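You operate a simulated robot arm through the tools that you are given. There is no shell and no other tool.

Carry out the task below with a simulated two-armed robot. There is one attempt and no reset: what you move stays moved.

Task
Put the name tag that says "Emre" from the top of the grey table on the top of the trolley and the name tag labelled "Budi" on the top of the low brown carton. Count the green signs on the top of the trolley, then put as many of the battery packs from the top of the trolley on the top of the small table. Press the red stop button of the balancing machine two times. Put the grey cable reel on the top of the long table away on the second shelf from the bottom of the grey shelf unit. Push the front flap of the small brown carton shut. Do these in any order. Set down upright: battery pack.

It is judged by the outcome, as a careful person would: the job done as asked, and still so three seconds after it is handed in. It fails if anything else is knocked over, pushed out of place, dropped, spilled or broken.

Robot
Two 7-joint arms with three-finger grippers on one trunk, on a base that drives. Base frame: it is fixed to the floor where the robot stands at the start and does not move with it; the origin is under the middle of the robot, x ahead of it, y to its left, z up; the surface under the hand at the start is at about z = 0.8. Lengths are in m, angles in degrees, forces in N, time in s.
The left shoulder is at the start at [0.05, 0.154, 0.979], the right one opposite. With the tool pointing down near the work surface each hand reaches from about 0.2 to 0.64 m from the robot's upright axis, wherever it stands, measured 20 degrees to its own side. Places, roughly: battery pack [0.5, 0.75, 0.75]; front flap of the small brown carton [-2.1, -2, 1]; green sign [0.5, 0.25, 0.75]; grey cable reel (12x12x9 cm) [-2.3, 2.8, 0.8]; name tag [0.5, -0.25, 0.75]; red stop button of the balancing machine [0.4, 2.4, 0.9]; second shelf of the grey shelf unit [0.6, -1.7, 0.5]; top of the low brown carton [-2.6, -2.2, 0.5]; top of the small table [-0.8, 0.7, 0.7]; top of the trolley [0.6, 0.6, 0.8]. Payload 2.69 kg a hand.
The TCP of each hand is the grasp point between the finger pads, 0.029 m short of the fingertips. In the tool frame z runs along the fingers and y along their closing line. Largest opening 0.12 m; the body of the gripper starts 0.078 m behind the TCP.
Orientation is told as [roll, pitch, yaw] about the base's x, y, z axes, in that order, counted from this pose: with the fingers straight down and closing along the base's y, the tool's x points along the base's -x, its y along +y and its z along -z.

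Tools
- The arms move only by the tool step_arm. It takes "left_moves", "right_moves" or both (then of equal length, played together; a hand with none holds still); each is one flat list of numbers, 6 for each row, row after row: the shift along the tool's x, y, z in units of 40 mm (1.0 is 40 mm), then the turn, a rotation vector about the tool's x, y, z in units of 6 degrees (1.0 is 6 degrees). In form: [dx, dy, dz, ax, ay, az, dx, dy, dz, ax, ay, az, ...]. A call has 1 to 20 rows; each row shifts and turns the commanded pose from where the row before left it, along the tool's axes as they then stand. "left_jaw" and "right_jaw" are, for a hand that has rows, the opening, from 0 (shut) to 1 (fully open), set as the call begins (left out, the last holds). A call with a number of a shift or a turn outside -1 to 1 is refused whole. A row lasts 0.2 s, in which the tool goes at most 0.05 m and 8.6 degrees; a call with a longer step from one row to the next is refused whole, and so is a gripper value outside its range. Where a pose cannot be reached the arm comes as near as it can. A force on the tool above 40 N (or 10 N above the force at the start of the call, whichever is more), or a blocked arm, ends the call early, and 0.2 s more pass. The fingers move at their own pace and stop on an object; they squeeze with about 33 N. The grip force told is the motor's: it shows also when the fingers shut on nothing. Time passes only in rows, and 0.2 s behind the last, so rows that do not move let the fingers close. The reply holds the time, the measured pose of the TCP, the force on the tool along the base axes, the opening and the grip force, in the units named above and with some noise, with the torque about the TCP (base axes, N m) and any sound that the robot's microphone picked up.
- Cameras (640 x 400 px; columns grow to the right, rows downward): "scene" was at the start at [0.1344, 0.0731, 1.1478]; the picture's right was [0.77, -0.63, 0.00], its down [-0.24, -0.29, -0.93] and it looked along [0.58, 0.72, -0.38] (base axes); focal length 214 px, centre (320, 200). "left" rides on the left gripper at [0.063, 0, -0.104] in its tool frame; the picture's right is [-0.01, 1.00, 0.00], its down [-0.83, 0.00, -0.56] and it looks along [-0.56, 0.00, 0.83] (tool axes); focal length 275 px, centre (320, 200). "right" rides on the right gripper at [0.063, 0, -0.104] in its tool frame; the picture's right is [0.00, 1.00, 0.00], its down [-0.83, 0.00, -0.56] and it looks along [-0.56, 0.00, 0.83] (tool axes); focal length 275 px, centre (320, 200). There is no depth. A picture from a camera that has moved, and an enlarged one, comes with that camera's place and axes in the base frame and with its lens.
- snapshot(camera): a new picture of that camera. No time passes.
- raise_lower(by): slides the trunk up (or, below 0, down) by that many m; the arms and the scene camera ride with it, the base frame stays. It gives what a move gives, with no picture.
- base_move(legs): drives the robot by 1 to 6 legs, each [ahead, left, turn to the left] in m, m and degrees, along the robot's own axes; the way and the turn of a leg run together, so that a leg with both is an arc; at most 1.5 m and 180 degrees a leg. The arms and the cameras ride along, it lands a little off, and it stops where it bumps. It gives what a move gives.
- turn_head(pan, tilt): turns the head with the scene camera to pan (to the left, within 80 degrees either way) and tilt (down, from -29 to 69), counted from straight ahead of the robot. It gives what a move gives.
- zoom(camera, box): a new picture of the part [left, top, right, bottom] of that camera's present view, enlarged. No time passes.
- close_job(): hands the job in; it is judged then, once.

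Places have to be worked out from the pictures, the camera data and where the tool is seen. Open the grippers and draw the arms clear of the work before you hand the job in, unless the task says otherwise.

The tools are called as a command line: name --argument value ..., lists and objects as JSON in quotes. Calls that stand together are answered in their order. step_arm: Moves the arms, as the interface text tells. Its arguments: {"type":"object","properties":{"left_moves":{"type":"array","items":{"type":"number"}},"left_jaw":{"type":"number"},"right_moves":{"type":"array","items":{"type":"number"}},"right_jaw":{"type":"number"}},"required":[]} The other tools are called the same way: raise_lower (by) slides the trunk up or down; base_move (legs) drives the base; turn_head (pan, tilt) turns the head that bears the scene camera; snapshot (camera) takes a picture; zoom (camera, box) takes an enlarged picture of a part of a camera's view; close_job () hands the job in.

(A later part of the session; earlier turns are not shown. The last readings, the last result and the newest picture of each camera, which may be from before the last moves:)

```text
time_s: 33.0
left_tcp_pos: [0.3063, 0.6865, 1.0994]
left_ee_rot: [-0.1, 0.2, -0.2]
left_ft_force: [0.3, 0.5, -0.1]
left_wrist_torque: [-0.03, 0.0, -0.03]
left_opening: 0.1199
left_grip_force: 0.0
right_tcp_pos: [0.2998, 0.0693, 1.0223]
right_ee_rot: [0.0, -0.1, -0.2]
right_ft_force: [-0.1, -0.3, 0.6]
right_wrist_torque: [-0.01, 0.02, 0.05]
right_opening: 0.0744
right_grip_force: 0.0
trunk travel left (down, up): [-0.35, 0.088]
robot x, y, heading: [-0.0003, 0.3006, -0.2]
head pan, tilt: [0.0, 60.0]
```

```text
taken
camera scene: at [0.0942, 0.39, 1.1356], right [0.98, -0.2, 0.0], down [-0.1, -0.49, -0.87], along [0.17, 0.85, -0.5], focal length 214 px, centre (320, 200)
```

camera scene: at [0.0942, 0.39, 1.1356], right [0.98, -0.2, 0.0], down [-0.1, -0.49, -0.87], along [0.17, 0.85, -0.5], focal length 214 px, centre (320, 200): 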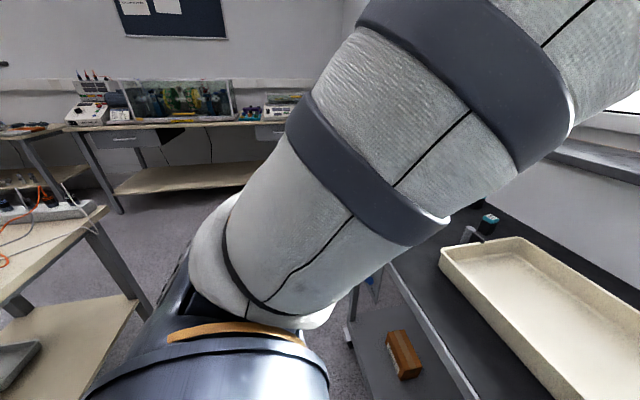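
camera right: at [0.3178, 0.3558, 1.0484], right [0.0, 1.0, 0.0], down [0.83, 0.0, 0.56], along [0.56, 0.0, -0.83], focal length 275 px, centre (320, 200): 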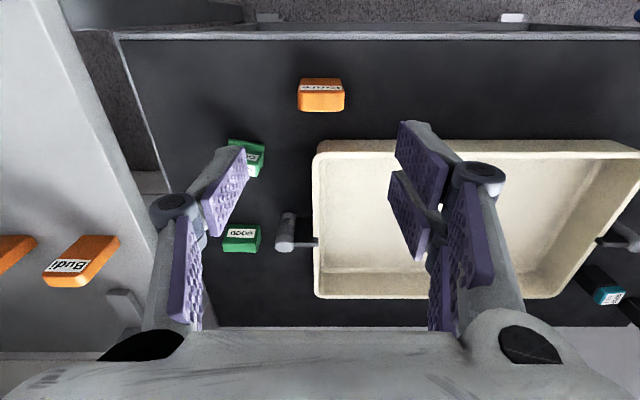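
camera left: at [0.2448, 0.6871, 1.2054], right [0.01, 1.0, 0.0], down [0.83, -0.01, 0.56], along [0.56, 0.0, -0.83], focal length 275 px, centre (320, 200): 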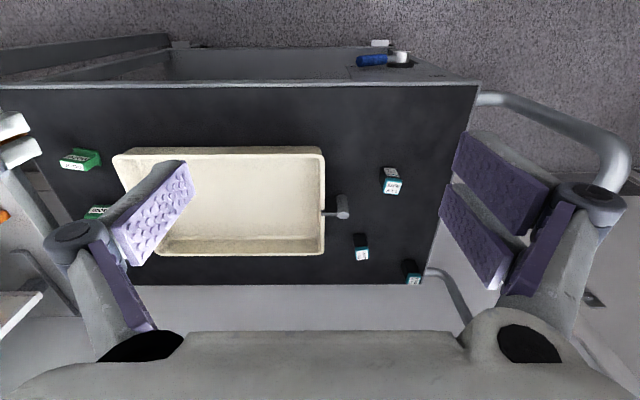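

The head is blocked by the left forearm, so I restore it and drive a further 0.25 m left, which puts B1 well in front of the left hand.

turn_head --pan 80 --tilt 15

base_move --legs '[[0, 0.25, 0]]'

snapshot --camera "left"

snapshot --camera "scene"

```text
time_s: 34.5
left_tcp_pos: [0.3062, 0.6874, 1.1022]
left_ee_rot: [0.0, -0.1, -0.2]
left_ft_force: [-0.1, 0.2, 0.0]
left_wrist_torque: [0.0, 0.04, -0.03]
left_opening: 0.12
left_grip_force: 0.0
right_tcp_pos: [0.2994, 0.0685, 1.0218]
right_ee_rot: [0.1, 0.0, -0.2]
right_ft_force: [-0.2, 0.4, -0.1]
right_wrist_torque: [-0.05, -0.03, -0.03]
right_opening: 0.0747
right_grip_force: 0.1
trunk travel left (down, up): [-0.35, 0.088]
robot x, y, heading: [0.0044, 0.3014, -0.2]
head pan, tilt: [80.0, 15.0]
```

```text
time_s: 37.1
left_tcp_pos: [0.3029, 0.9416, 1.1008]
left_ee_rot: [0.1, 0.0, 0.1]
left_ft_force: [0.8, 0.0, -0.1]
left_wrist_torque: [-0.05, 0.0, 0.01]
left_opening: 0.1197
left_grip_force: 0.1
right_tcp_pos: [0.3015, 0.3227, 1.0212]
right_ee_rot: [0.0, -0.1, 0.2]
right_ft_force: [-0.5, -0.4, -0.5]
right_wrist_torque: [-0.03, 0.03, -0.02]
right_opening: 0.0745
right_grip_force: 0.0
trunk travel left (down, up): [-0.35, 0.088]
robot x, y, heading: [0.0026, 0.5534, 0.1]
head pan, tilt: [80.0, 15.0]
```

```text
taken
camera left: at [0.2417, 0.9408, 1.2055], right [0.0, 1.0, 0.0], down [0.83, 0.0, 0.56], along [0.56, 0.0, -0.83], focal length 275 px, centre (320, 200)
```

left: 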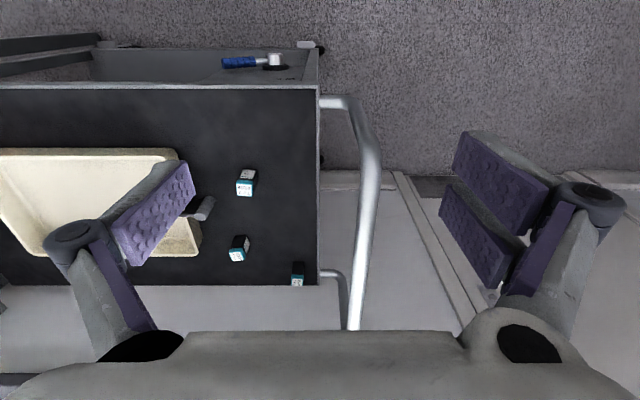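

```text
taken
camera scene: at [0.092, 0.6461, 1.1597], right [0.99, -0.17, 0.0], down [-0.04, -0.26, -0.97], along [0.16, 0.95, -0.26], focal length 214 px, centre (320, 200)
```

scene: 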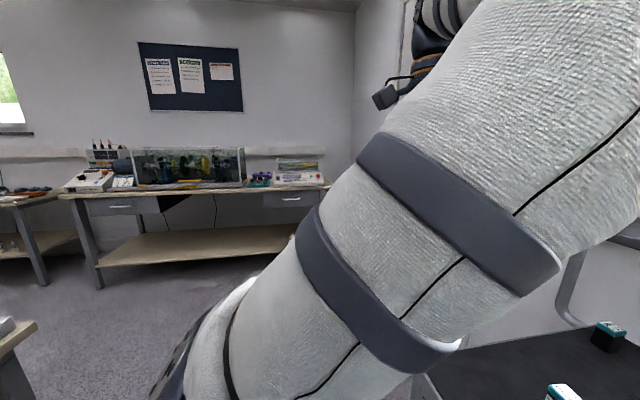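

I bring the left hand over B1 at about (0.44, 0.82, 0.95) for a closer look.

step_arm --left_moves '[-0.58, -0.5, 0.6, 0, 0, 0, -0.58, -0.5, 0.6, 0, 0, 0, -0.58, -0.5, 0.6, 0, 0, 0, -0.58, -0.5, 0.6, 0, 0, 0, -0.58, -0.5, 0.6, 0, 0, 0, -0.58, -0.5, 0.6, 0, 0, 0]'

snapshot --camera "left"

snapshot --camera "scene"

```text
time_s: 38.5
left_tcp_pos: [0.4529, 0.8343, 0.9615]
left_ee_rot: [-0.1, 0.0, 0.3]
left_ft_force: [-0.6, -0.6, 0.3]
left_wrist_torque: [0.0, 0.0, -0.01]
left_opening: 0.1197
left_grip_force: 0.1
left hand out of reach, approached as far as the arm can: row 2, 3, 4
right_tcp_pos: [0.3014, 0.3228, 1.0214]
right_ee_rot: [0.0, 0.0, 0.3]
right_ft_force: [-0.9, 0.5, 0.2]
right_wrist_torque: [0.02, -0.02, -0.02]
right_opening: 0.0742
right_grip_force: 0.1
trunk travel left (down, up): [-0.35, 0.088]
robot x, y, heading: [0.0005, 0.5563, 0.4]
head pan, tilt: [80.0, 15.0]
```

```text
taken
camera left: at [0.391, 0.8345, 1.0651], right [0.0, 1.0, 0.0], down [0.83, 0.0, 0.56], along [0.56, 0.0, -0.83], focal length 275 px, centre (320, 200)
```

left: 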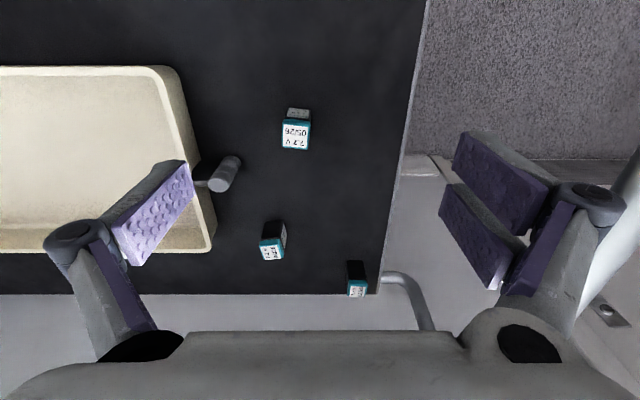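

```text
taken
camera scene: at [0.0923, 0.6458, 1.1596], right [0.99, -0.17, 0.0], down [-0.04, -0.26, -0.97], along [0.16, 0.95, -0.26], focal length 214 px, centre (320, 200)
```

scene: 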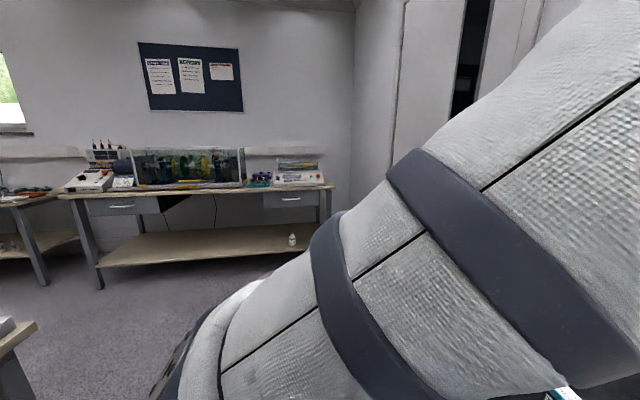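

I zoom in to measure B1 and B2.

zoom --camera "left" --box '[256, 90, 352, 150]'

zoom --camera "left" --box '[232, 210, 328, 270]'

```text
6.67 times, centred on (304, 120) of left
camera zoom: at [0.391, 0.8345, 1.0651], right [0.0, 1.0, 0.0], down [0.83, 0.0, 0.56], along [0.56, 0.0, -0.83], focal length 1835 px, centre (427, 733)
```

zoom: 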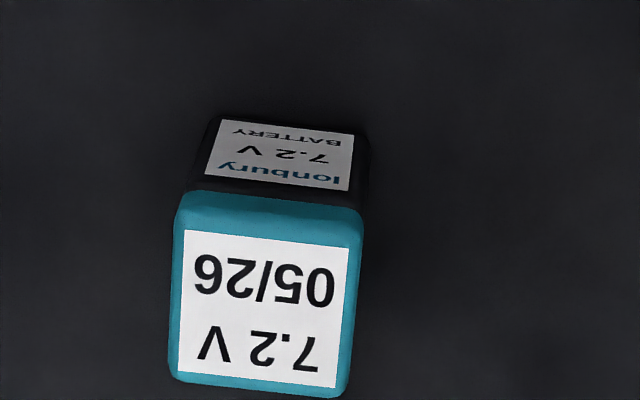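

```text
6.67 times, centred on (280, 240) of left
camera zoom: at [0.391, 0.8345, 1.0651], right [0.0, 1.0, 0.0], down [0.83, 0.0, 0.56], along [0.56, 0.0, -0.83], focal length 1835 px, centre (587, -67)
```

zoom: 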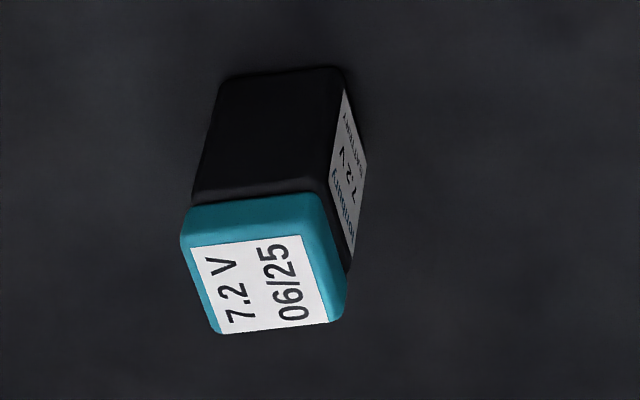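

Packs measure ≈27×27×50 mm; B1 centre (0.494, 0.809), yaw ≈ -6°, B2 centre (0.659, 0.767), yaw ≈ +7°. B2 is slightly out of reach, so I edge 0.07 m ahead (base front is well short of the trolley) and narrow the left jaw.

base_move --legs '[[0.07, 0, 0]]'

step_arm --left_moves '[-0.6, -0.4, 0, 0, 0, 0, -0.6, -0.4, 0, 0, 0, 0, -0.6, -0.4, 0, 0, 0, 0]' --left_jaw 0.55

snapshot --camera "left"

```text
time_s: 39.5
left_tcp_pos: [0.5218, 0.8364, 0.962]
left_ee_rot: [0.0, 0.0, 0.2]
left_ft_force: [-0.9, -0.7, -0.7]
left_wrist_torque: [-0.01, 0.0, -0.03]
left_opening: 0.12
left_grip_force: 0.1
right_tcp_pos: [0.3709, 0.3225, 1.0215]
right_ee_rot: [0.0, -0.1, 0.3]
right_ft_force: [-0.2, 0.2, -0.2]
right_wrist_torque: [0.0, 0.03, -0.01]
right_opening: 0.0742
right_grip_force: 0.0
trunk travel left (down, up): [-0.35, 0.088]
robot x, y, heading: [0.0698, 0.55, 0.1]
head pan, tilt: [80.0, 15.0]
```

```text
time_s: 40.3
left_tcp_pos: [0.594, 0.791, 0.9623]
left_ee_rot: [0.0, 0.0, 0.4]
left_ft_force: [0.9, 0.5, 0.3]
left_wrist_torque: [0.02, 0.0, 0.02]
left_opening: 0.0655
left_grip_force: 0.0
right_tcp_pos: [0.3705, 0.323, 1.0216]
right_ee_rot: [0.0, 0.0, 0.4]
right_ft_force: [0.4, 0.0, -0.4]
right_wrist_torque: [0.03, -0.04, 0.0]
right_opening: 0.0743
right_grip_force: 0.0
trunk travel left (down, up): [-0.35, 0.088]
robot x, y, heading: [0.074, 0.5549, 0.4]
head pan, tilt: [80.0, 15.0]
```

```text
taken
camera left: at [0.5316, 0.7891, 1.0663], right [0.0, 1.0, 0.0], down [0.83, 0.0, 0.56], along [0.56, 0.0, -0.83], focal length 275 px, centre (320, 200)
```

left: 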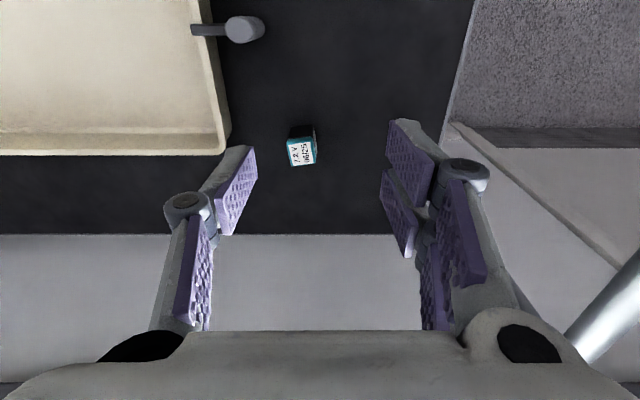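

zoom --camera "left" --box '[256, 110, 352, 170]'

```text
6.67 times, centred on (304, 140) of left
camera zoom: at [0.5316, 0.7891, 1.0663], right [0.0, 1.0, 0.0], down [0.83, 0.0, 0.56], along [0.56, 0.0, -0.83], focal length 1835 px, centre (427, 600)
```

zoom: 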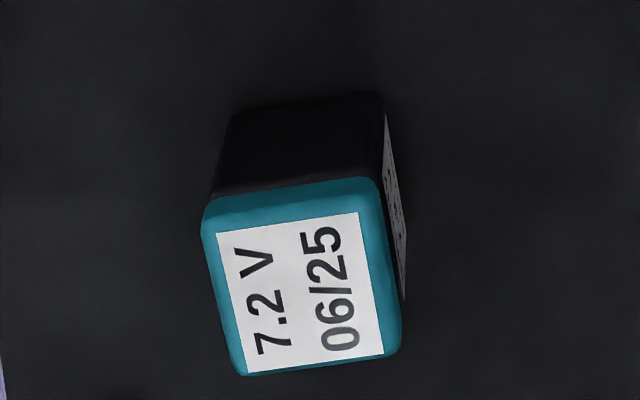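

B2 refined to (0.6546, 0.7694), yaw ≈ +8°. I centre above it, rotate, and descend to just above its cap.

step_arm --left_moves '[-0.76, -0.27, 0, 0, 0, 0, -0.76, -0.27, 0, 0, 0, 0, 0, 0, 0, 0, 0, -0.67, 0, 0, 0, 0, 0, -0.67, 0, 0, 0.8, 0, 0, 0, 0, 0, 0.8, 0, 0, 0, 0, 0, 0.8, 0, 0, 0, 0, 0, 0.7, 0, 0, 0]'

snapshot --camera "left"

```text
time_s: 42.1
left_tcp_pos: [0.642, 0.7742, 0.8367]
left_ee_rot: [0.0, -0.1, 8.3]
left_ft_force: [-0.8, 0.1, -0.7]
left_wrist_torque: [-0.02, 0.02, -0.05]
left_opening: 0.066
left_grip_force: 0.0
left hand out of reach, approached as far as the arm can: row 2
right_tcp_pos: [0.3707, 0.3238, 1.0224]
right_ee_rot: [0.0, -0.1, 0.3]
right_ft_force: [-0.4, 0.0, 0.5]
right_wrist_torque: [0.0, 0.0, 0.02]
right_opening: 0.0746
right_grip_force: 0.1
trunk travel left (down, up): [-0.35, 0.088]
robot x, y, heading: [0.0683, 0.5528, 0.3]
head pan, tilt: [80.0, 15.0]
```

```text
taken
camera left: at [0.5803, 0.7642, 0.9399], right [-0.14, 0.99, 0.0], down [0.82, 0.12, 0.56], along [0.55, 0.08, -0.83], focal length 275 px, centre (320, 200)
```

left: 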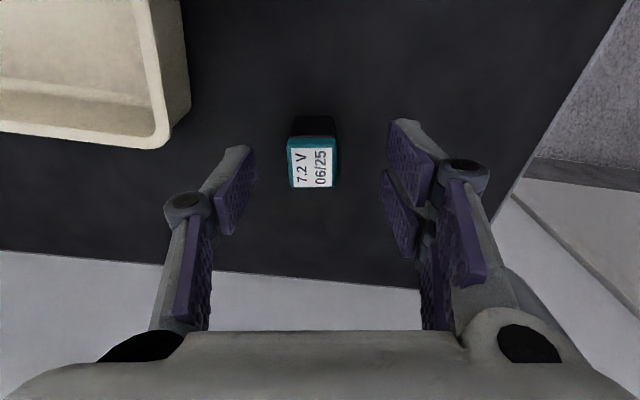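

Aligned in yaw; I correct the last ~1 cm, then descend to z≈0.786 around B2.

step_arm --left_moves '[-0.27, -0.14, 0, 0, 0, 0, 0, 0, 0.45, 0, 0, 0, 0, 0, 0.45, 0, 0, 0, 0, 0, 0.37, 0, 0, 0]'

snapshot --camera "left"

```text
time_s: 43.1
left_tcp_pos: [0.6515, 0.7682, 0.7835]
left_ee_rot: [0.0, -0.1, 8.2]
left_ft_force: [0.1, -0.5, 0.0]
left_wrist_torque: [-0.03, -0.01, 0.0]
left_opening: 0.0661
left_grip_force: 0.2
right_tcp_pos: [0.3695, 0.323, 1.0222]
right_ee_rot: [0.1, -0.1, 0.3]
right_ft_force: [0.0, 0.5, 0.1]
right_wrist_torque: [-0.01, -0.03, -0.01]
right_opening: 0.0743
right_grip_force: 0.1
trunk travel left (down, up): [-0.35, 0.088]
robot x, y, heading: [0.069, 0.5534, 0.4]
head pan, tilt: [80.0, 15.0]
```

```text
taken
camera left: at [0.5901, 0.7588, 0.8888], right [-0.14, 0.99, 0.0], down [0.82, 0.12, 0.56], along [0.55, 0.08, -0.83], focal length 275 px, centre (320, 200)
```

left: 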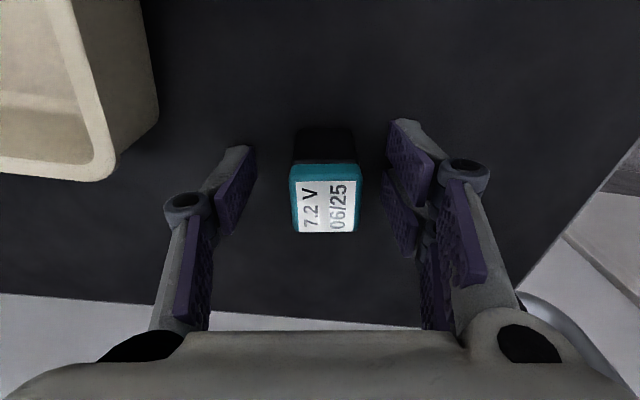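

B2 is centred between the pads. I close and lift, retracting toward the robot as I go up.

step_arm --left_moves '[0, 0, 0, 0, 0, 0, 0, 0, 0, 0, 0, 0, 0, 0, 0, 0, 0, 0]' --left_jaw 0

step_arm --left_moves '[0, 0, -0.7, 0, 0, 0, 0, 0, -0.7, 0, 0, 0, 0.3, 0, -0.7, 0, 0, 0, 0.5, 0, -0.7, 0, 0, 0, 0.7, 0, -0.5, 0, 0, 0]'

snapshot --camera "left"

```text
time_s: 43.9
left_tcp_pos: [0.6519, 0.7685, 0.7851]
left_ee_rot: [0.0, 0.0, 8.3]
left_ft_force: [-0.2, 0.3, 0.0]
left_wrist_torque: [-0.01, 0.03, 0.0]
left_opening: 0.0274
left_grip_force: 32.7
right_tcp_pos: [0.3691, 0.3231, 1.021]
right_ee_rot: [0.0, -0.1, 0.2]
right_ft_force: [-0.1, 0.2, 0.5]
right_wrist_torque: [-0.02, 0.0, 0.0]
right_opening: 0.0745
right_grip_force: 0.0
trunk travel left (down, up): [-0.35, 0.088]
robot x, y, heading: [0.0688, 0.5506, 0.4]
head pan, tilt: [80.0, 15.0]
```

```text
time_s: 45.1
left_tcp_pos: [0.593, 0.7582, 0.9191]
left_ee_rot: [0.0, -0.1, 8.3]
left_ft_force: [-0.6, 0.2, -1.7]
left_wrist_torque: [0.02, 0.0, 0.01]
left_opening: 0.0272
left_grip_force: 32.6
right_tcp_pos: [0.3691, 0.3239, 1.0226]
right_ee_rot: [0.0, -0.2, 0.3]
right_ft_force: [-0.1, -0.8, 0.0]
right_wrist_torque: [-0.01, -0.01, 0.0]
right_opening: 0.0744
right_grip_force: 0.0
trunk travel left (down, up): [-0.35, 0.088]
robot x, y, heading: [0.0691, 0.5505, 0.2]
head pan, tilt: [80.0, 15.0]
```

```text
taken
camera left: at [0.5312, 0.7496, 1.0221], right [-0.14, 0.99, 0.0], down [0.82, 0.12, 0.56], along [0.55, 0.08, -0.83], focal length 275 px, centre (320, 200)
```

left: 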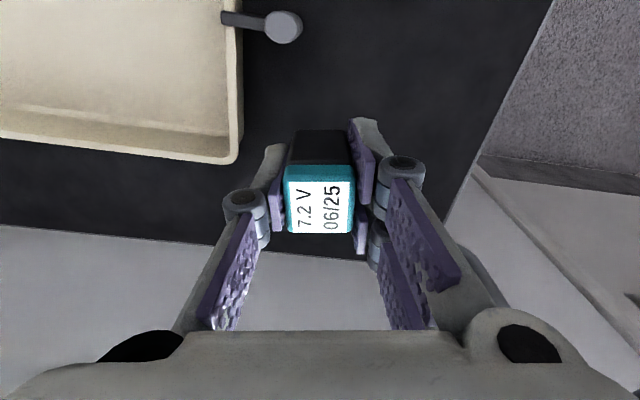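

B2 is held by the left hand. I retract it high and close (≈(0.40, 0.88, 1.06)), squaring the yaw again, clear of the trolley handle.

step_arm --left_moves '[0.9, 0, -0.5, 0, 0, 0, 0.9, 0, -0.5, 0, 0, 0, 0.9, 0, -0.5, 0, 0, 0, 0.9, 0, -0.5, 0, 0, 0, 0, 0, 0, 0, 0, 0.69, 0, 0, 0, 0, 0, 0.69, 0.3, 0.9, -0.4, 0, 0, 0, 0.3, 0.9, -0.4, 0, 0, 0, 0.3, 0.9, -0.4, 0, 0, 0, 0.3, 0.9, -0.4, 0, 0, 0]'

snapshot --camera "right"

snapshot --camera "scene"

```text
time_s: 47.3
left_tcp_pos: [0.4988, 0.9175, 1.0583]
left_ee_rot: [-0.1, 0.0, 0.0]
left_ft_force: [-0.5, -0.2, -0.6]
left_wrist_torque: [-0.04, 0.0, 0.0]
left_opening: 0.0273
left_grip_force: 32.6
left hand out of reach, approached as far as the arm can: row 2, 3, 4
right_tcp_pos: [0.3689, 0.3238, 1.0225]
right_ee_rot: [0.0, -0.1, 0.3]
right_ft_force: [0.3, 1.6, 0.3]
right_wrist_torque: [0.01, 0.02, -0.03]
right_opening: 0.0746
right_grip_force: 0.1
trunk travel left (down, up): [-0.35, 0.088]
robot x, y, heading: [0.0671, 0.5497, 0.2]
head pan, tilt: [80.0, 15.0]
```

```text
taken
camera right: at [0.3073, 0.3231, 1.1271], right [-0.01, 1.0, 0.0], down [0.83, 0.01, 0.56], along [0.56, 0.01, -0.83], focal length 275 px, centre (320, 200)
```

right: 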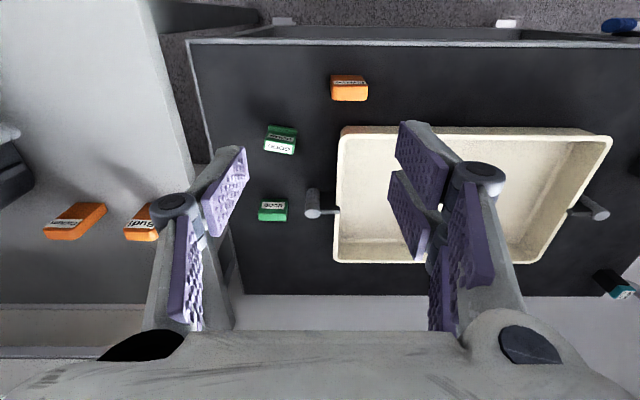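

```text
taken
camera scene: at [0.1604, 0.6468, 1.1596], right [0.99, -0.17, 0.0], down [-0.04, -0.26, -0.97], along [0.16, 0.95, -0.26], focal length 214 px, centre (320, 200)
```

scene: 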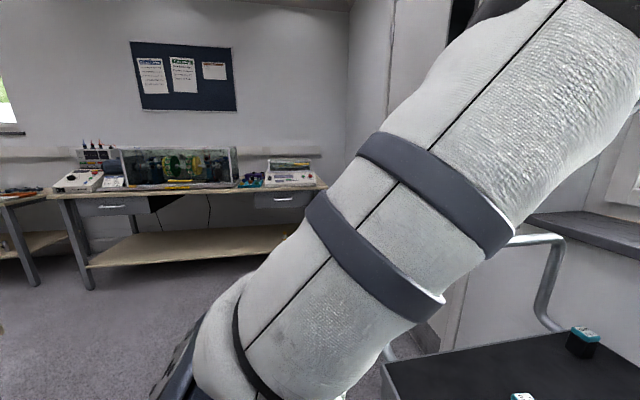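

Left hand with B2 is at z=1.06, above the handle. I shift the base 0.25 m left so that B1 lies in front of the right hand.

base_move --legs '[[0, 0.25, 0]]'

snapshot --camera "right"

snapshot --camera "scene"

```text
time_s: 49.8
left_tcp_pos: [0.4972, 1.168, 1.0574]
left_ee_rot: [-0.1, 0.0, 0.0]
left_ft_force: [0.1, 0.4, -0.1]
left_wrist_torque: [0.0, 0.0, 0.0]
left_opening: 0.0274
left_grip_force: 32.7
right_tcp_pos: [0.3698, 0.5769, 1.0217]
right_ee_rot: [0.0, -0.1, 0.4]
right_ft_force: [0.3, -0.1, -0.2]
right_wrist_torque: [-0.05, 0.0, 0.0]
right_opening: 0.0744
right_grip_force: 0.0
trunk travel left (down, up): [-0.35, 0.088]
robot x, y, heading: [0.0674, 0.7988, 0.5]
head pan, tilt: [80.0, 15.0]
```

```text
taken
camera right: at [0.3065, 0.5754, 1.127], right [-0.01, 1.0, 0.0], down [0.83, 0.01, 0.56], along [0.56, 0.01, -0.83], focal length 275 px, centre (320, 200)
```

right: 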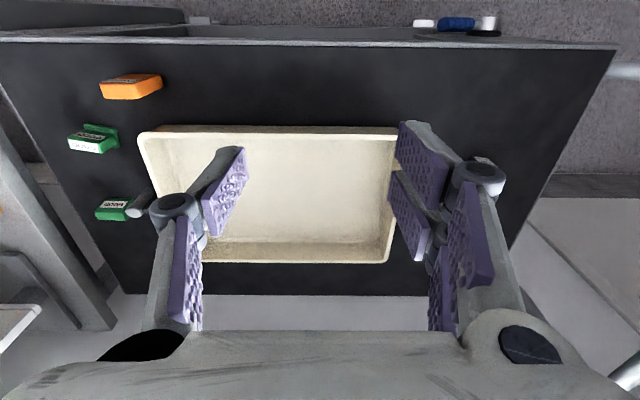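

```text
taken
camera scene: at [0.1588, 0.8988, 1.1597], right [0.99, -0.17, 0.0], down [-0.04, -0.26, -0.97], along [0.16, 0.95, -0.26], focal length 214 px, centre (320, 200)
```

scene: 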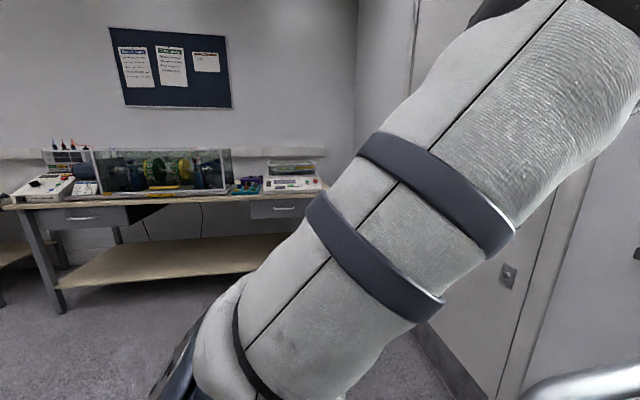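

I move the right hand over B1 at (0.48, 0.81, 0.96).

step_arm --right_moves '[-0.42, 0.83, 0.2, 0, 0, 0, -0.42, 0.83, 0.2, 0, 0, 0, -0.42, 0.83, 0.2, 0, 0, 0, -0.42, 0.83, 0.2, 0, 0, 0, -0.42, 0.83, 0.2, 0, 0, 0, -0.42, 0.83, 0.2, 0, 0, 0, -0.42, 0.83, 0.3, 0, 0, 0]' --right_jaw 0.55

zoom --camera "right" --box '[240, 90, 400, 190]'

```text
time_s: 51.4
left_tcp_pos: [0.4956, 1.1697, 1.0578]
left_ee_rot: [-0.2, -0.1, 0.1]
left_ft_force: [0.8, -0.2, -0.8]
left_wrist_torque: [-0.01, -0.01, -0.01]
left_opening: 0.0274
left_grip_force: 33.1
right_tcp_pos: [0.4848, 0.8098, 0.9627]
right_ee_rot: [0.0, -0.1, 0.3]
right_ft_force: [-0.2, 0.4, -0.1]
right_wrist_torque: [-0.05, 0.01, 0.0]
right_opening: 0.0661
right_grip_force: 0.1
trunk travel left (down, up): [-0.35, 0.088]
robot x, y, heading: [0.0721, 0.8063, 0.4]
head pan, tilt: [80.0, 15.0]
```

```text
4.00 times, centred on (320, 140) of right
camera zoom: at [0.4214, 0.8084, 1.068], right [-0.01, 1.0, 0.0], down [0.83, 0.01, 0.56], along [0.56, 0.01, -0.83], focal length 1101 px, centre (320, 440)
```

zoom: 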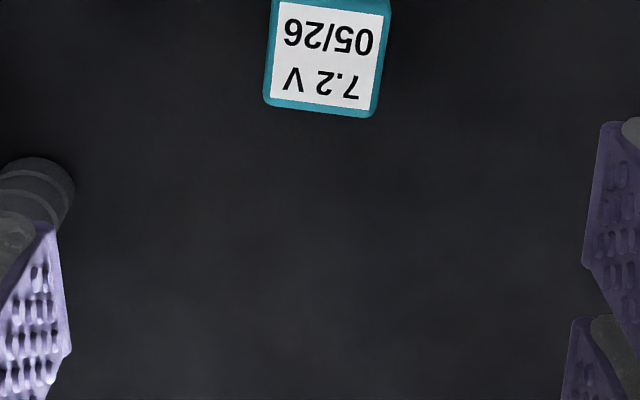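

B1 confirmed at (0.493, 0.810), yaw ≈ -6.5°; the tray handle stays 2 cm clear of the finger. I rotate and descend to z≈0.785.

step_arm --right_moves '[-0.2, 0, 0, 0, 0, 0.57, 0, 0, 0, 0, 0, 0.57, 0, 0, 0.8, 0, 0, 0, 0, 0, 0.8, 0, 0, 0, 0, 0, 0.8, 0, 0, 0, 0, 0, 0.7, 0, 0, 0]'

snapshot --camera "right"

```text
time_s: 52.8
left_tcp_pos: [0.4964, 1.1697, 1.0584]
left_ee_rot: [0.0, 0.0, 0.1]
left_ft_force: [0.6, 1.0, -0.6]
left_wrist_torque: [0.0, -0.01, 0.03]
left_opening: 0.027
left_grip_force: 33.1
right_tcp_pos: [0.4938, 0.8099, 0.8374]
right_ee_rot: [0.0, -0.1, -6.5]
right_ft_force: [0.1, 0.4, -0.6]
right_wrist_torque: [-0.01, -0.02, 0.01]
right_opening: 0.0662
right_grip_force: 0.1
trunk travel left (down, up): [-0.35, 0.088]
robot x, y, heading: [0.0693, 0.8063, 0.3]
head pan, tilt: [80.0, 15.0]
```

```text
taken
camera right: at [0.4313, 0.8165, 0.9426], right [0.11, 0.99, 0.0], down [0.83, -0.09, 0.56], along [0.55, -0.06, -0.83], focal length 275 px, centre (320, 200)
```

right: 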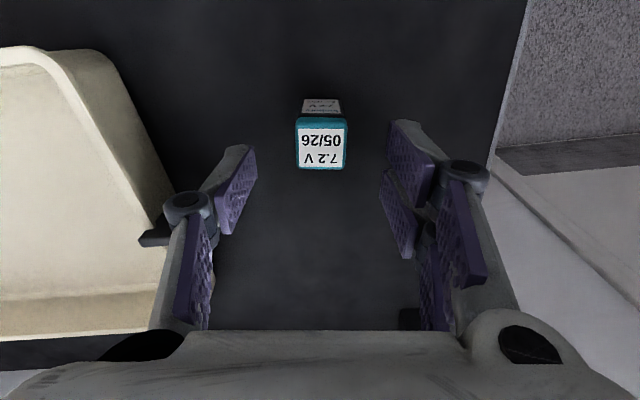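

Centred over B1. I descend the last 52 mm, then close.

step_arm --right_moves '[0, 0, 0.45, 0, 0, 0, 0, 0, 0.45, 0, 0, 0, 0, 0, 0.4, 0, 0, 0]'

step_arm --right_moves '[0, 0, 0, 0, 0, 0, 0, 0, 0, 0, 0, 0, 0, 0, 0, 0, 0, 0]' --right_jaw 0

snapshot --camera "right"

```text
time_s: 53.6
left_tcp_pos: [0.4979, 1.1692, 1.0588]
left_ee_rot: [0.0, -0.1, 0.0]
left_ft_force: [-0.1, 0.0, -1.1]
left_wrist_torque: [-0.01, 0.01, 0.03]
left_opening: 0.0275
left_grip_force: 32.9
right_tcp_pos: [0.4935, 0.8076, 0.7864]
right_ee_rot: [0.2, -0.2, -6.5]
right_ft_force: [-0.5, -0.2, 0.4]
right_wrist_torque: [0.03, 0.03, 0.02]
right_opening: 0.066
right_grip_force: 0.1
trunk travel left (down, up): [-0.35, 0.088]
robot x, y, heading: [0.0664, 0.8066, 0.5]
head pan, tilt: [80.0, 15.0]
```

```text
time_s: 54.4
left_tcp_pos: [0.4969, 1.1697, 1.0568]
left_ee_rot: [0.1, -0.1, 0.1]
left_ft_force: [-0.1, -1.4, -1.0]
left_wrist_torque: [0.0, 0.0, 0.01]
left_opening: 0.0271
left_grip_force: 33.1
right_tcp_pos: [0.4937, 0.8082, 0.7867]
right_ee_rot: [0.2, -0.1, -6.6]
right_ft_force: [-0.1, 1.4, 0.8]
right_wrist_torque: [0.05, -0.01, 0.03]
right_opening: 0.0274
right_grip_force: 32.9
trunk travel left (down, up): [-0.35, 0.088]
robot x, y, heading: [0.0681, 0.8025, 0.4]
head pan, tilt: [80.0, 15.0]
```

```text
taken
camera right: at [0.4314, 0.8156, 0.8911], right [0.11, 0.99, 0.0], down [0.83, -0.09, 0.56], along [0.55, -0.06, -0.83], focal length 275 px, centre (320, 200)
```

right: 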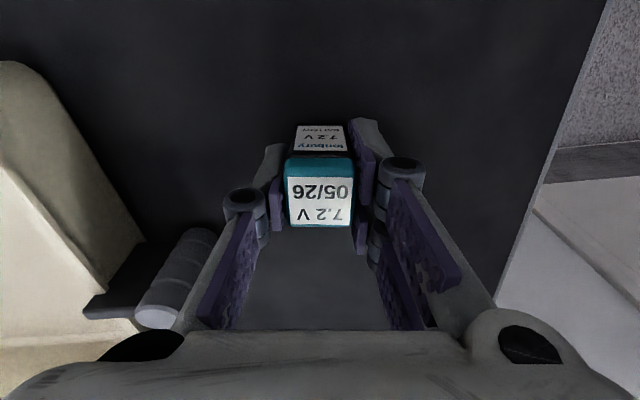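

Both packs are held. I lift the right hand and retract it towards the robot.

step_arm --right_moves '[0, 0, -0.8, 0, 0, 0, 0, 0, -0.8, 0, 0, 0, 0, 0, -0.8, 0, 0, 0, 0, 0, -0.8, 0, 0, 0, 0, 0, 0, 0, 0, -0.55, 0, 0, 0, 0, 0, -0.55, 0.8, -0.4, -0.5, 0, 0, 0, 0.8, -0.4, -0.5, 0, 0, 0, 0.8, -0.4, -0.5, 0, 0, 0, 0, -0.9, -0.3, 0, 0, 0, 0, -0.9, -0.3, 0, 0, 0]'

snapshot --camera "right"

snapshot --camera "scene"

```text
time_s: 56.8
left_tcp_pos: [0.4965, 1.1682, 1.0589]
left_ee_rot: [0.0, -0.1, 0.2]
left_ft_force: [0.1, 0.0, -1.3]
left_wrist_torque: [0.01, 0.01, -0.01]
left_opening: 0.0273
left_grip_force: 33.1
right_tcp_pos: [0.3972, 0.6899, 0.9984]
right_ee_rot: [0.1, -0.2, 0.1]
right_ft_force: [0.1, 0.3, -0.9]
right_wrist_torque: [0.04, -0.05, -0.03]
right_opening: 0.0274
right_grip_force: 33.1
trunk travel left (down, up): [-0.35, 0.088]
robot x, y, heading: [0.0684, 0.81, 0.3]
head pan, tilt: [80.0, 15.0]
```

```text
taken
camera right: at [0.3352, 0.6883, 1.1037], right [-0.01, 1.0, 0.0], down [0.83, 0.01, 0.56], along [0.56, 0.01, -0.83], focal length 275 px, centre (320, 200)
```

right: 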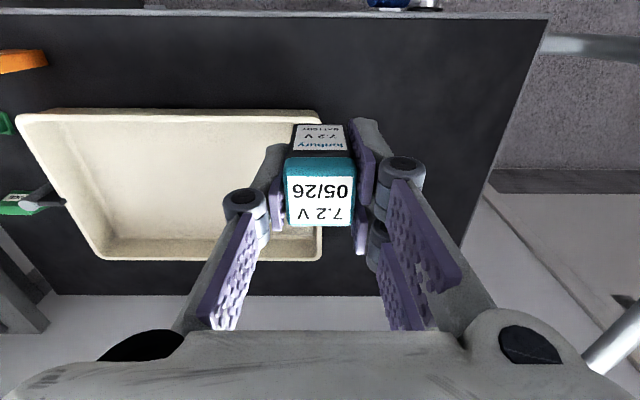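

```text
taken
camera scene: at [0.1587, 0.898, 1.1598], right [0.99, -0.17, 0.0], down [-0.04, -0.25, -0.97], along [0.16, 0.95, -0.26], focal length 214 px, centre (320, 200)
```

scene: 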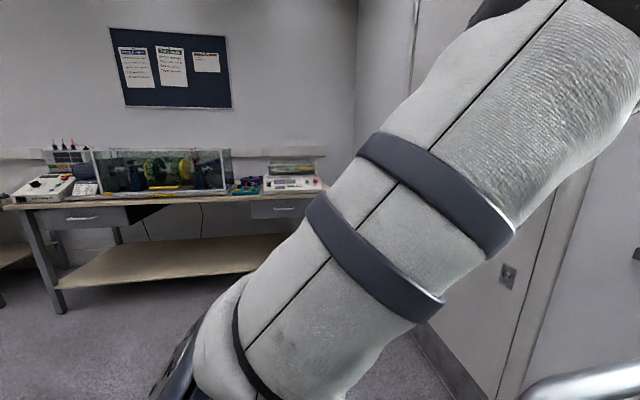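

Next, the small table behind me. I raise the right hand a little, back off 0.1 m, and turn left 90° first to look.

step_arm --right_moves '[0.2, 0, -0.75, 0, 0, 0, 0.2, 0, -0.75, 0, 0, 0]'

base_move --legs '[[-0.1, 0, 0], [0, 0, 90]]'

turn_head --pan 60 --tilt 30

snapshot --camera "scene"

snapshot --camera "left"

```text
time_s: 57.4
left_tcp_pos: [0.4981, 1.1696, 1.0575]
left_ee_rot: [0.0, 0.0, 0.1]
left_ft_force: [1.4, 0.2, -1.4]
left_wrist_torque: [0.05, -0.01, 0.0]
left_opening: 0.0275
left_grip_force: 33.0
right_tcp_pos: [0.3823, 0.6885, 1.0588]
right_ee_rot: [-0.1, 0.0, 0.1]
right_ft_force: [0.4, 0.6, -1.4]
right_wrist_torque: [0.02, -0.01, -0.01]
right_opening: 0.0276
right_grip_force: 33.0
trunk travel left (down, up): [-0.35, 0.088]
robot x, y, heading: [0.0705, 0.8053, 0.4]
head pan, tilt: [80.0, 15.0]
```

```text
time_s: 62.4
left_tcp_pos: [-0.3959, 1.2321, 1.057]
left_ee_rot: [0.0, 0.0, 90.4]
left_ft_force: [0.3, -0.2, -0.6]
left_wrist_torque: [0.0, 0.0, 0.01]
left_opening: 0.0272
left_grip_force: 32.6
right_tcp_pos: [0.0842, 1.119, 1.0572]
right_ee_rot: [0.0, -0.1, 90.4]
right_ft_force: [0.4, 0.2, -1.7]
right_wrist_torque: [-0.01, -0.02, -0.01]
right_opening: 0.0274
right_grip_force: 32.8
trunk travel left (down, up): [-0.35, 0.088]
robot x, y, heading: [-0.0294, 0.8049, 90.8]
head pan, tilt: [80.0, 15.0]
```

```text
time_s: 63.2
left_tcp_pos: [-0.3967, 1.2305, 1.0588]
left_ee_rot: [0.0, 0.0, 90.4]
left_ft_force: [0.1, -0.5, -0.6]
left_wrist_torque: [0.01, 0.0, -0.03]
left_opening: 0.0274
left_grip_force: 33.2
right_tcp_pos: [0.0842, 1.1192, 1.057]
right_ee_rot: [0.1, -0.1, 90.4]
right_ft_force: [0.7, 0.6, -1.2]
right_wrist_torque: [-0.03, 0.0, -0.02]
right_opening: 0.0274
right_grip_force: 32.7
trunk travel left (down, up): [-0.35, 0.088]
robot x, y, heading: [-0.0317, 0.8033, 90.5]
head pan, tilt: [60.0, 30.0]
```

```text
taken
camera scene: at [-0.1106, 0.9263, 1.1355], right [0.49, 0.87, 0.0], down [0.44, -0.24, -0.87], along [-0.76, 0.42, -0.5], focal length 214 px, centre (320, 200)
```

scene: 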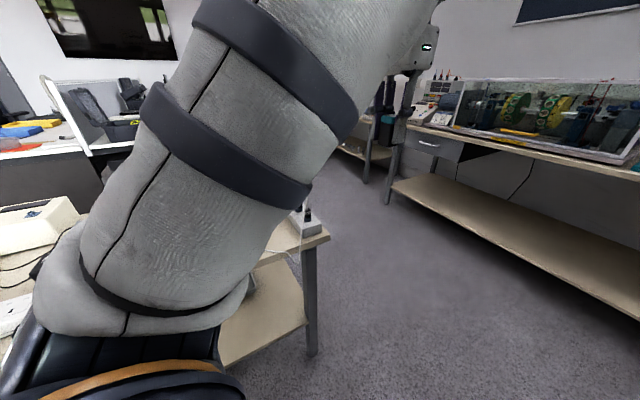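

```text
taken
camera left: at [-0.3953, 1.1674, 1.1622], right [-1.0, 0.0, 0.0], down [0.0, 0.83, 0.56], along [0.0, 0.56, -0.83], focal length 275 px, centre (320, 200)
```

left: 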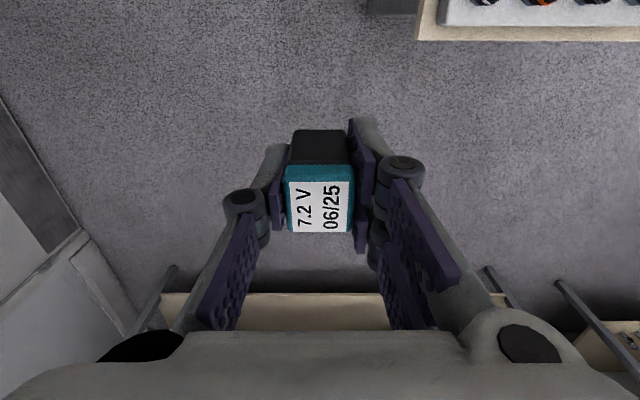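

Small table's far corner is at ≈(-0.53, 1.19, 0.72). I turn another 90° to face it, head more central.

base_move --legs '[[0, 0, 89.5]]'

turn_head --pan 0 --tilt 35

snapshot --camera "scene"

snapshot --camera "left"

snapshot --camera "right"

```text
time_s: 67.4
left_tcp_pos: [-0.4626, 0.444, 1.0578]
left_ee_rot: [0.0, 0.0, 179.5]
left_ft_force: [0.0, 0.2, -0.9]
left_wrist_torque: [-0.02, 0.01, 0.01]
left_opening: 0.0273
left_grip_force: 33.0
right_tcp_pos: [-0.3434, 0.923, 1.0584]
right_ee_rot: [0.0, -0.2, 179.5]
right_ft_force: [0.9, 0.2, 0.0]
right_wrist_torque: [-0.02, -0.03, 0.0]
right_opening: 0.0271
right_grip_force: 33.4
trunk travel left (down, up): [-0.35, 0.088]
robot x, y, heading: [-0.0284, 0.802, 179.7]
head pan, tilt: [60.0, 30.0]
```

```text
time_s: 68.7
left_tcp_pos: [-0.4629, 0.4436, 1.0588]
left_ee_rot: [0.0, 0.0, 179.5]
left_ft_force: [0.5, 0.1, -1.1]
left_wrist_torque: [0.0, -0.03, 0.02]
left_opening: 0.0272
left_grip_force: 32.8
right_tcp_pos: [-0.3429, 0.9228, 1.0584]
right_ee_rot: [0.1, -0.1, 179.6]
right_ft_force: [0.4, -0.4, -0.7]
right_wrist_torque: [0.0, 0.01, 0.01]
right_opening: 0.0271
right_grip_force: 33.4
trunk travel left (down, up): [-0.35, 0.088]
robot x, y, heading: [-0.0293, 0.8051, 179.8]
head pan, tilt: [0.0, 35.0]
```

```text
taken
camera scene: at [-0.1958, 0.8057, 1.1277], right [0.0, 1.0, 0.0], down [0.57, 0.0, -0.82], along [-0.82, 0.0, -0.57], focal length 214 px, centre (320, 200)
```

scene: 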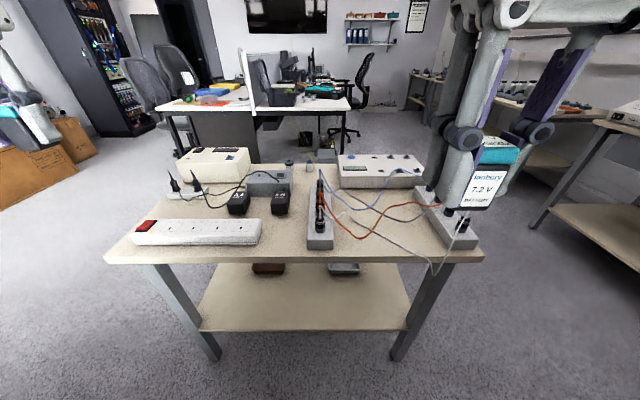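

```text
taken
camera left: at [-0.399, 0.4424, 1.1621], right [-0.01, -1.0, 0.0], down [-0.83, 0.01, 0.56], along [-0.56, 0.01, -0.83], focal length 275 px, centre (320, 200)
```

left: 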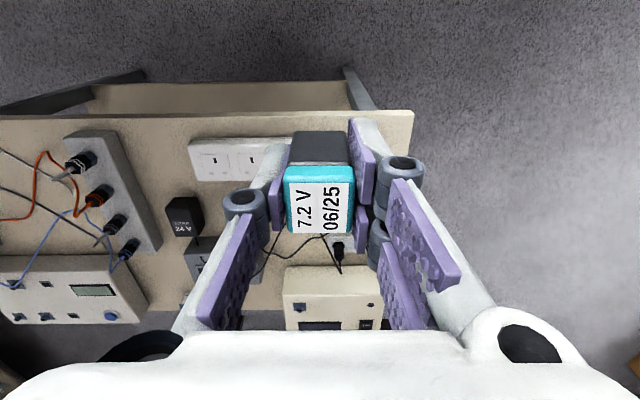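

```text
taken
camera right: at [-0.2792, 0.9224, 1.1632], right [0.0, -1.0, 0.0], down [-0.83, 0.0, 0.56], along [-0.56, 0.0, -0.83], focal length 275 px, centre (320, 200)
```

right: 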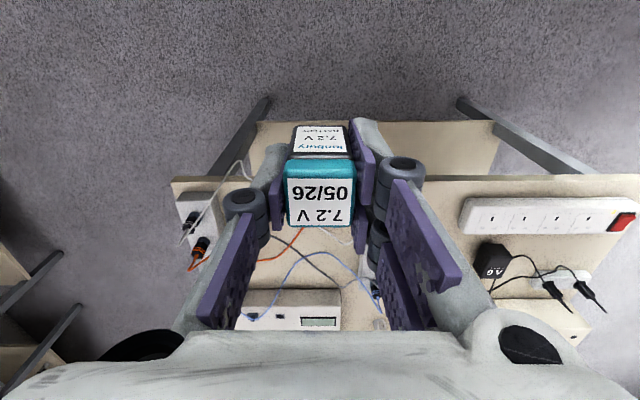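

Clear view of the small table: power strip, jack boxes and cables leave a few free patches near the front edge. I zoom in to choose.

zoom --camera "scene" --box '[90, 140, 300, 270]'

zoom --camera "scene" --box '[240, 150, 500, 280]'

```text
3.05 times, centred on (195, 205) of scene
camera zoom: at [-0.1958, 0.8057, 1.1277], right [0.0, 1.0, 0.0], down [0.57, 0.0, -0.82], along [-0.82, 0.0, -0.57], focal length 654 px, centre (701, 185)
```

zoom: 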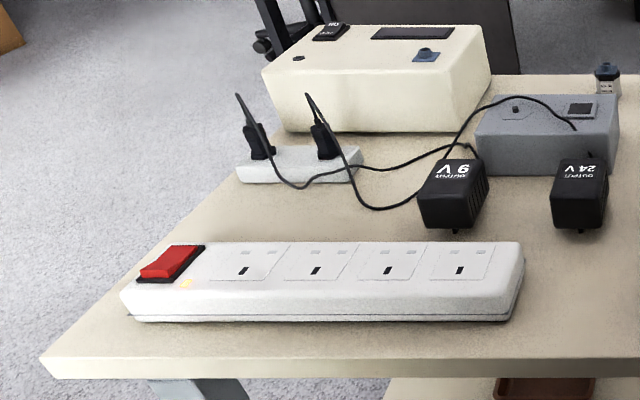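

```text
2.46 times, centred on (370, 215) of scene
camera zoom: at [-0.1958, 0.8057, 1.1277], right [0.0, 1.0, 0.0], down [0.57, 0.0, -0.82], along [-0.82, 0.0, -0.57], focal length 528 px, centre (197, 163)
```

zoom: 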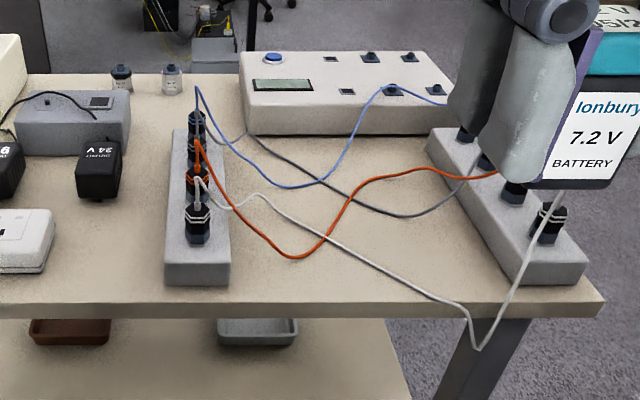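

Area A, the bare patch between the power strip and the middle jack box (x -0.54…-0.70, y 0.655…0.77), fits both packs one behind the other. I drive 0.12 m ahead and bring the left hand (B2) over it, moving the right hand further out.

base_move --legs '[[0.12, 0, 0]]'

step_arm --left_moves '[0, -0.9, 0, 0, 0, 0, 0, -0.9, 0, 0, 0, 0, 0, -0.9, 0, 0, 0, 0, 0, -0.9, 0, 0, 0, 0, 0, -0.9, 0, 0, 0, 0, 0, -0.9, 0, 0, 0, 0]' --right_moves '[0, -0.5, 0, 0, 0, 0, 0, -0.5, 0, 0, 0, 0, 0, -0.5, 0, 0, 0, 0, 0, -0.5, 0, 0, 0, 0, 0, -0.5, 0, 0, 0, 0, 0, 0, 0, 0, 0, 0]'

snapshot --camera "left"

snapshot --camera "scene"

```text
time_s: 70.0
left_tcp_pos: [-0.5822, 0.4442, 1.0574]
left_ee_rot: [0.0, -0.1, 179.6]
left_ft_force: [-0.4, -0.6, -0.1]
left_wrist_torque: [-0.01, -0.06, 0.0]
left_opening: 0.0274
left_grip_force: 32.8
right_tcp_pos: [-0.4633, 0.9228, 1.0579]
right_ee_rot: [0.0, 0.1, 179.5]
right_ft_force: [-0.1, 0.2, -1.7]
right_wrist_torque: [-0.01, 0.01, 0.02]
right_opening: 0.0272
right_grip_force: 33.4
trunk travel left (down, up): [-0.35, 0.088]
robot x, y, heading: [-0.1521, 0.8016, 179.7]
head pan, tilt: [0.0, 35.0]
```

```text
time_s: 71.4
left_tcp_pos: [-0.6243, 0.6445, 1.0753]
left_ee_rot: [0.0, 0.1, 179.5]
left_ft_force: [0.3, 0.1, -0.1]
left_wrist_torque: [0.02, 0.0, 0.02]
left_opening: 0.0273
left_grip_force: 32.9
left hand out of reach, approached as far as the arm can: row 3, 4, 5, 6
right_tcp_pos: [-0.4633, 1.0247, 1.0572]
right_ee_rot: [0.0, 0.1, 179.5]
right_ft_force: [0.8, -0.2, -0.4]
right_wrist_torque: [0.01, 0.02, 0.01]
right_opening: 0.0273
right_grip_force: 33.1
trunk travel left (down, up): [-0.35, 0.088]
robot x, y, heading: [-0.1527, 0.8005, 179.9]
head pan, tilt: [0.0, 35.0]
```

```text
taken
camera left: at [-0.56, 0.6421, 1.1794], right [-0.01, -1.0, 0.0], down [-0.83, 0.01, 0.56], along [-0.56, 0.01, -0.83], focal length 275 px, centre (320, 200)
```

left: 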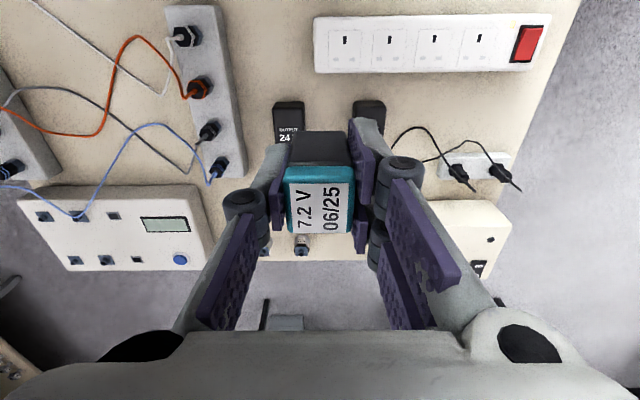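

```text
taken
camera scene: at [-0.3154, 0.8064, 1.1277], right [0.0, 1.0, 0.0], down [0.57, 0.0, -0.82], along [-0.82, 0.0, -0.57], focal length 214 px, centre (320, 200)
```

scene: 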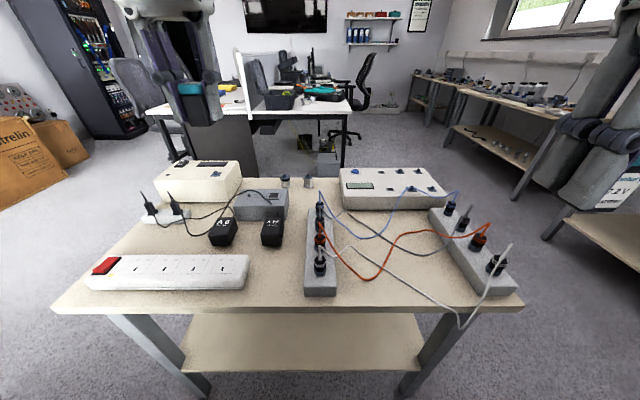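

Left-camera measurement: gap between strip end (y≈0.652) and jack box (y≈0.773), adapter front at x≈-0.68. I lower the left hand to z≈0.95, then slide it to (-0.64, 0.713).

step_arm --left_moves '[0, 0, 0.8, 0, 0, 0, 0, 0, 0.8, 0, 0, 0, 0, 0, 0.8, 0, 0, 0, 0, 0, 0.75, 0, 0, 0, -0.2, -0.6, 0, 0, 0, 0, -0.2, -0.6, 0, 0, 0, 0, 0, -0.5, 0, 0, 0, 0]'

snapshot --camera "left"

snapshot --camera "scene"

```text
time_s: 73.0
left_tcp_pos: [-0.6601, 0.7078, 0.9563]
left_ee_rot: [0.0, 0.0, 179.6]
left_ft_force: [-0.8, 1.5, -0.7]
left_wrist_torque: [0.01, -0.01, -0.02]
left_opening: 0.0271
left_grip_force: 32.8
left hand out of reach, approached as far as the arm can: row 1, 2, 3
right_tcp_pos: [-0.4627, 1.0242, 1.0558]
right_ee_rot: [0.0, -0.1, 179.5]
right_ft_force: [0.0, 1.2, -1.1]
right_wrist_torque: [-0.01, -0.01, -0.02]
right_opening: 0.0276
right_grip_force: 33.0
trunk travel left (down, up): [-0.35, 0.088]
robot x, y, heading: [-0.1545, 0.8064, 179.9]
head pan, tilt: [0.0, 35.0]
```

```text
taken
camera left: at [-0.5954, 0.7064, 1.06], right [-0.01, -1.0, 0.0], down [-0.83, 0.01, 0.56], along [-0.56, 0.01, -0.83], focal length 275 px, centre (320, 200)
```

left: 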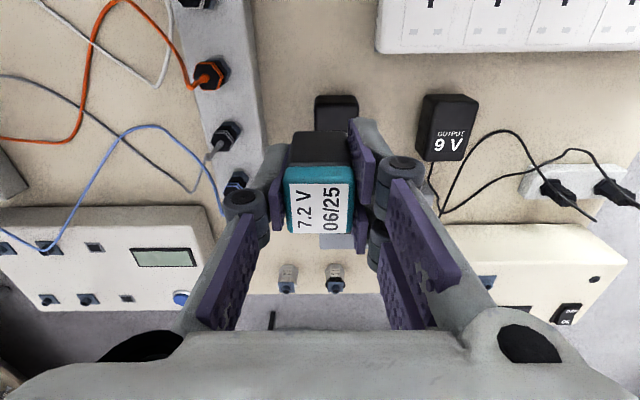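

```text
taken
camera scene: at [-0.3153, 0.8064, 1.1277], right [0.0, 1.0, 0.0], down [0.57, 0.0, -0.82], along [-0.82, 0.0, -0.57], focal length 214 px, centre (320, 200)
```

scene: 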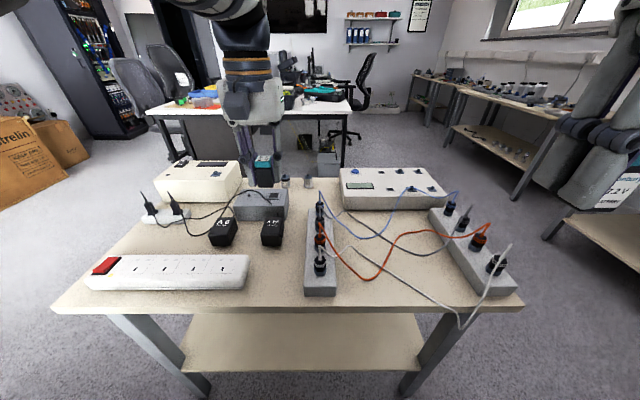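

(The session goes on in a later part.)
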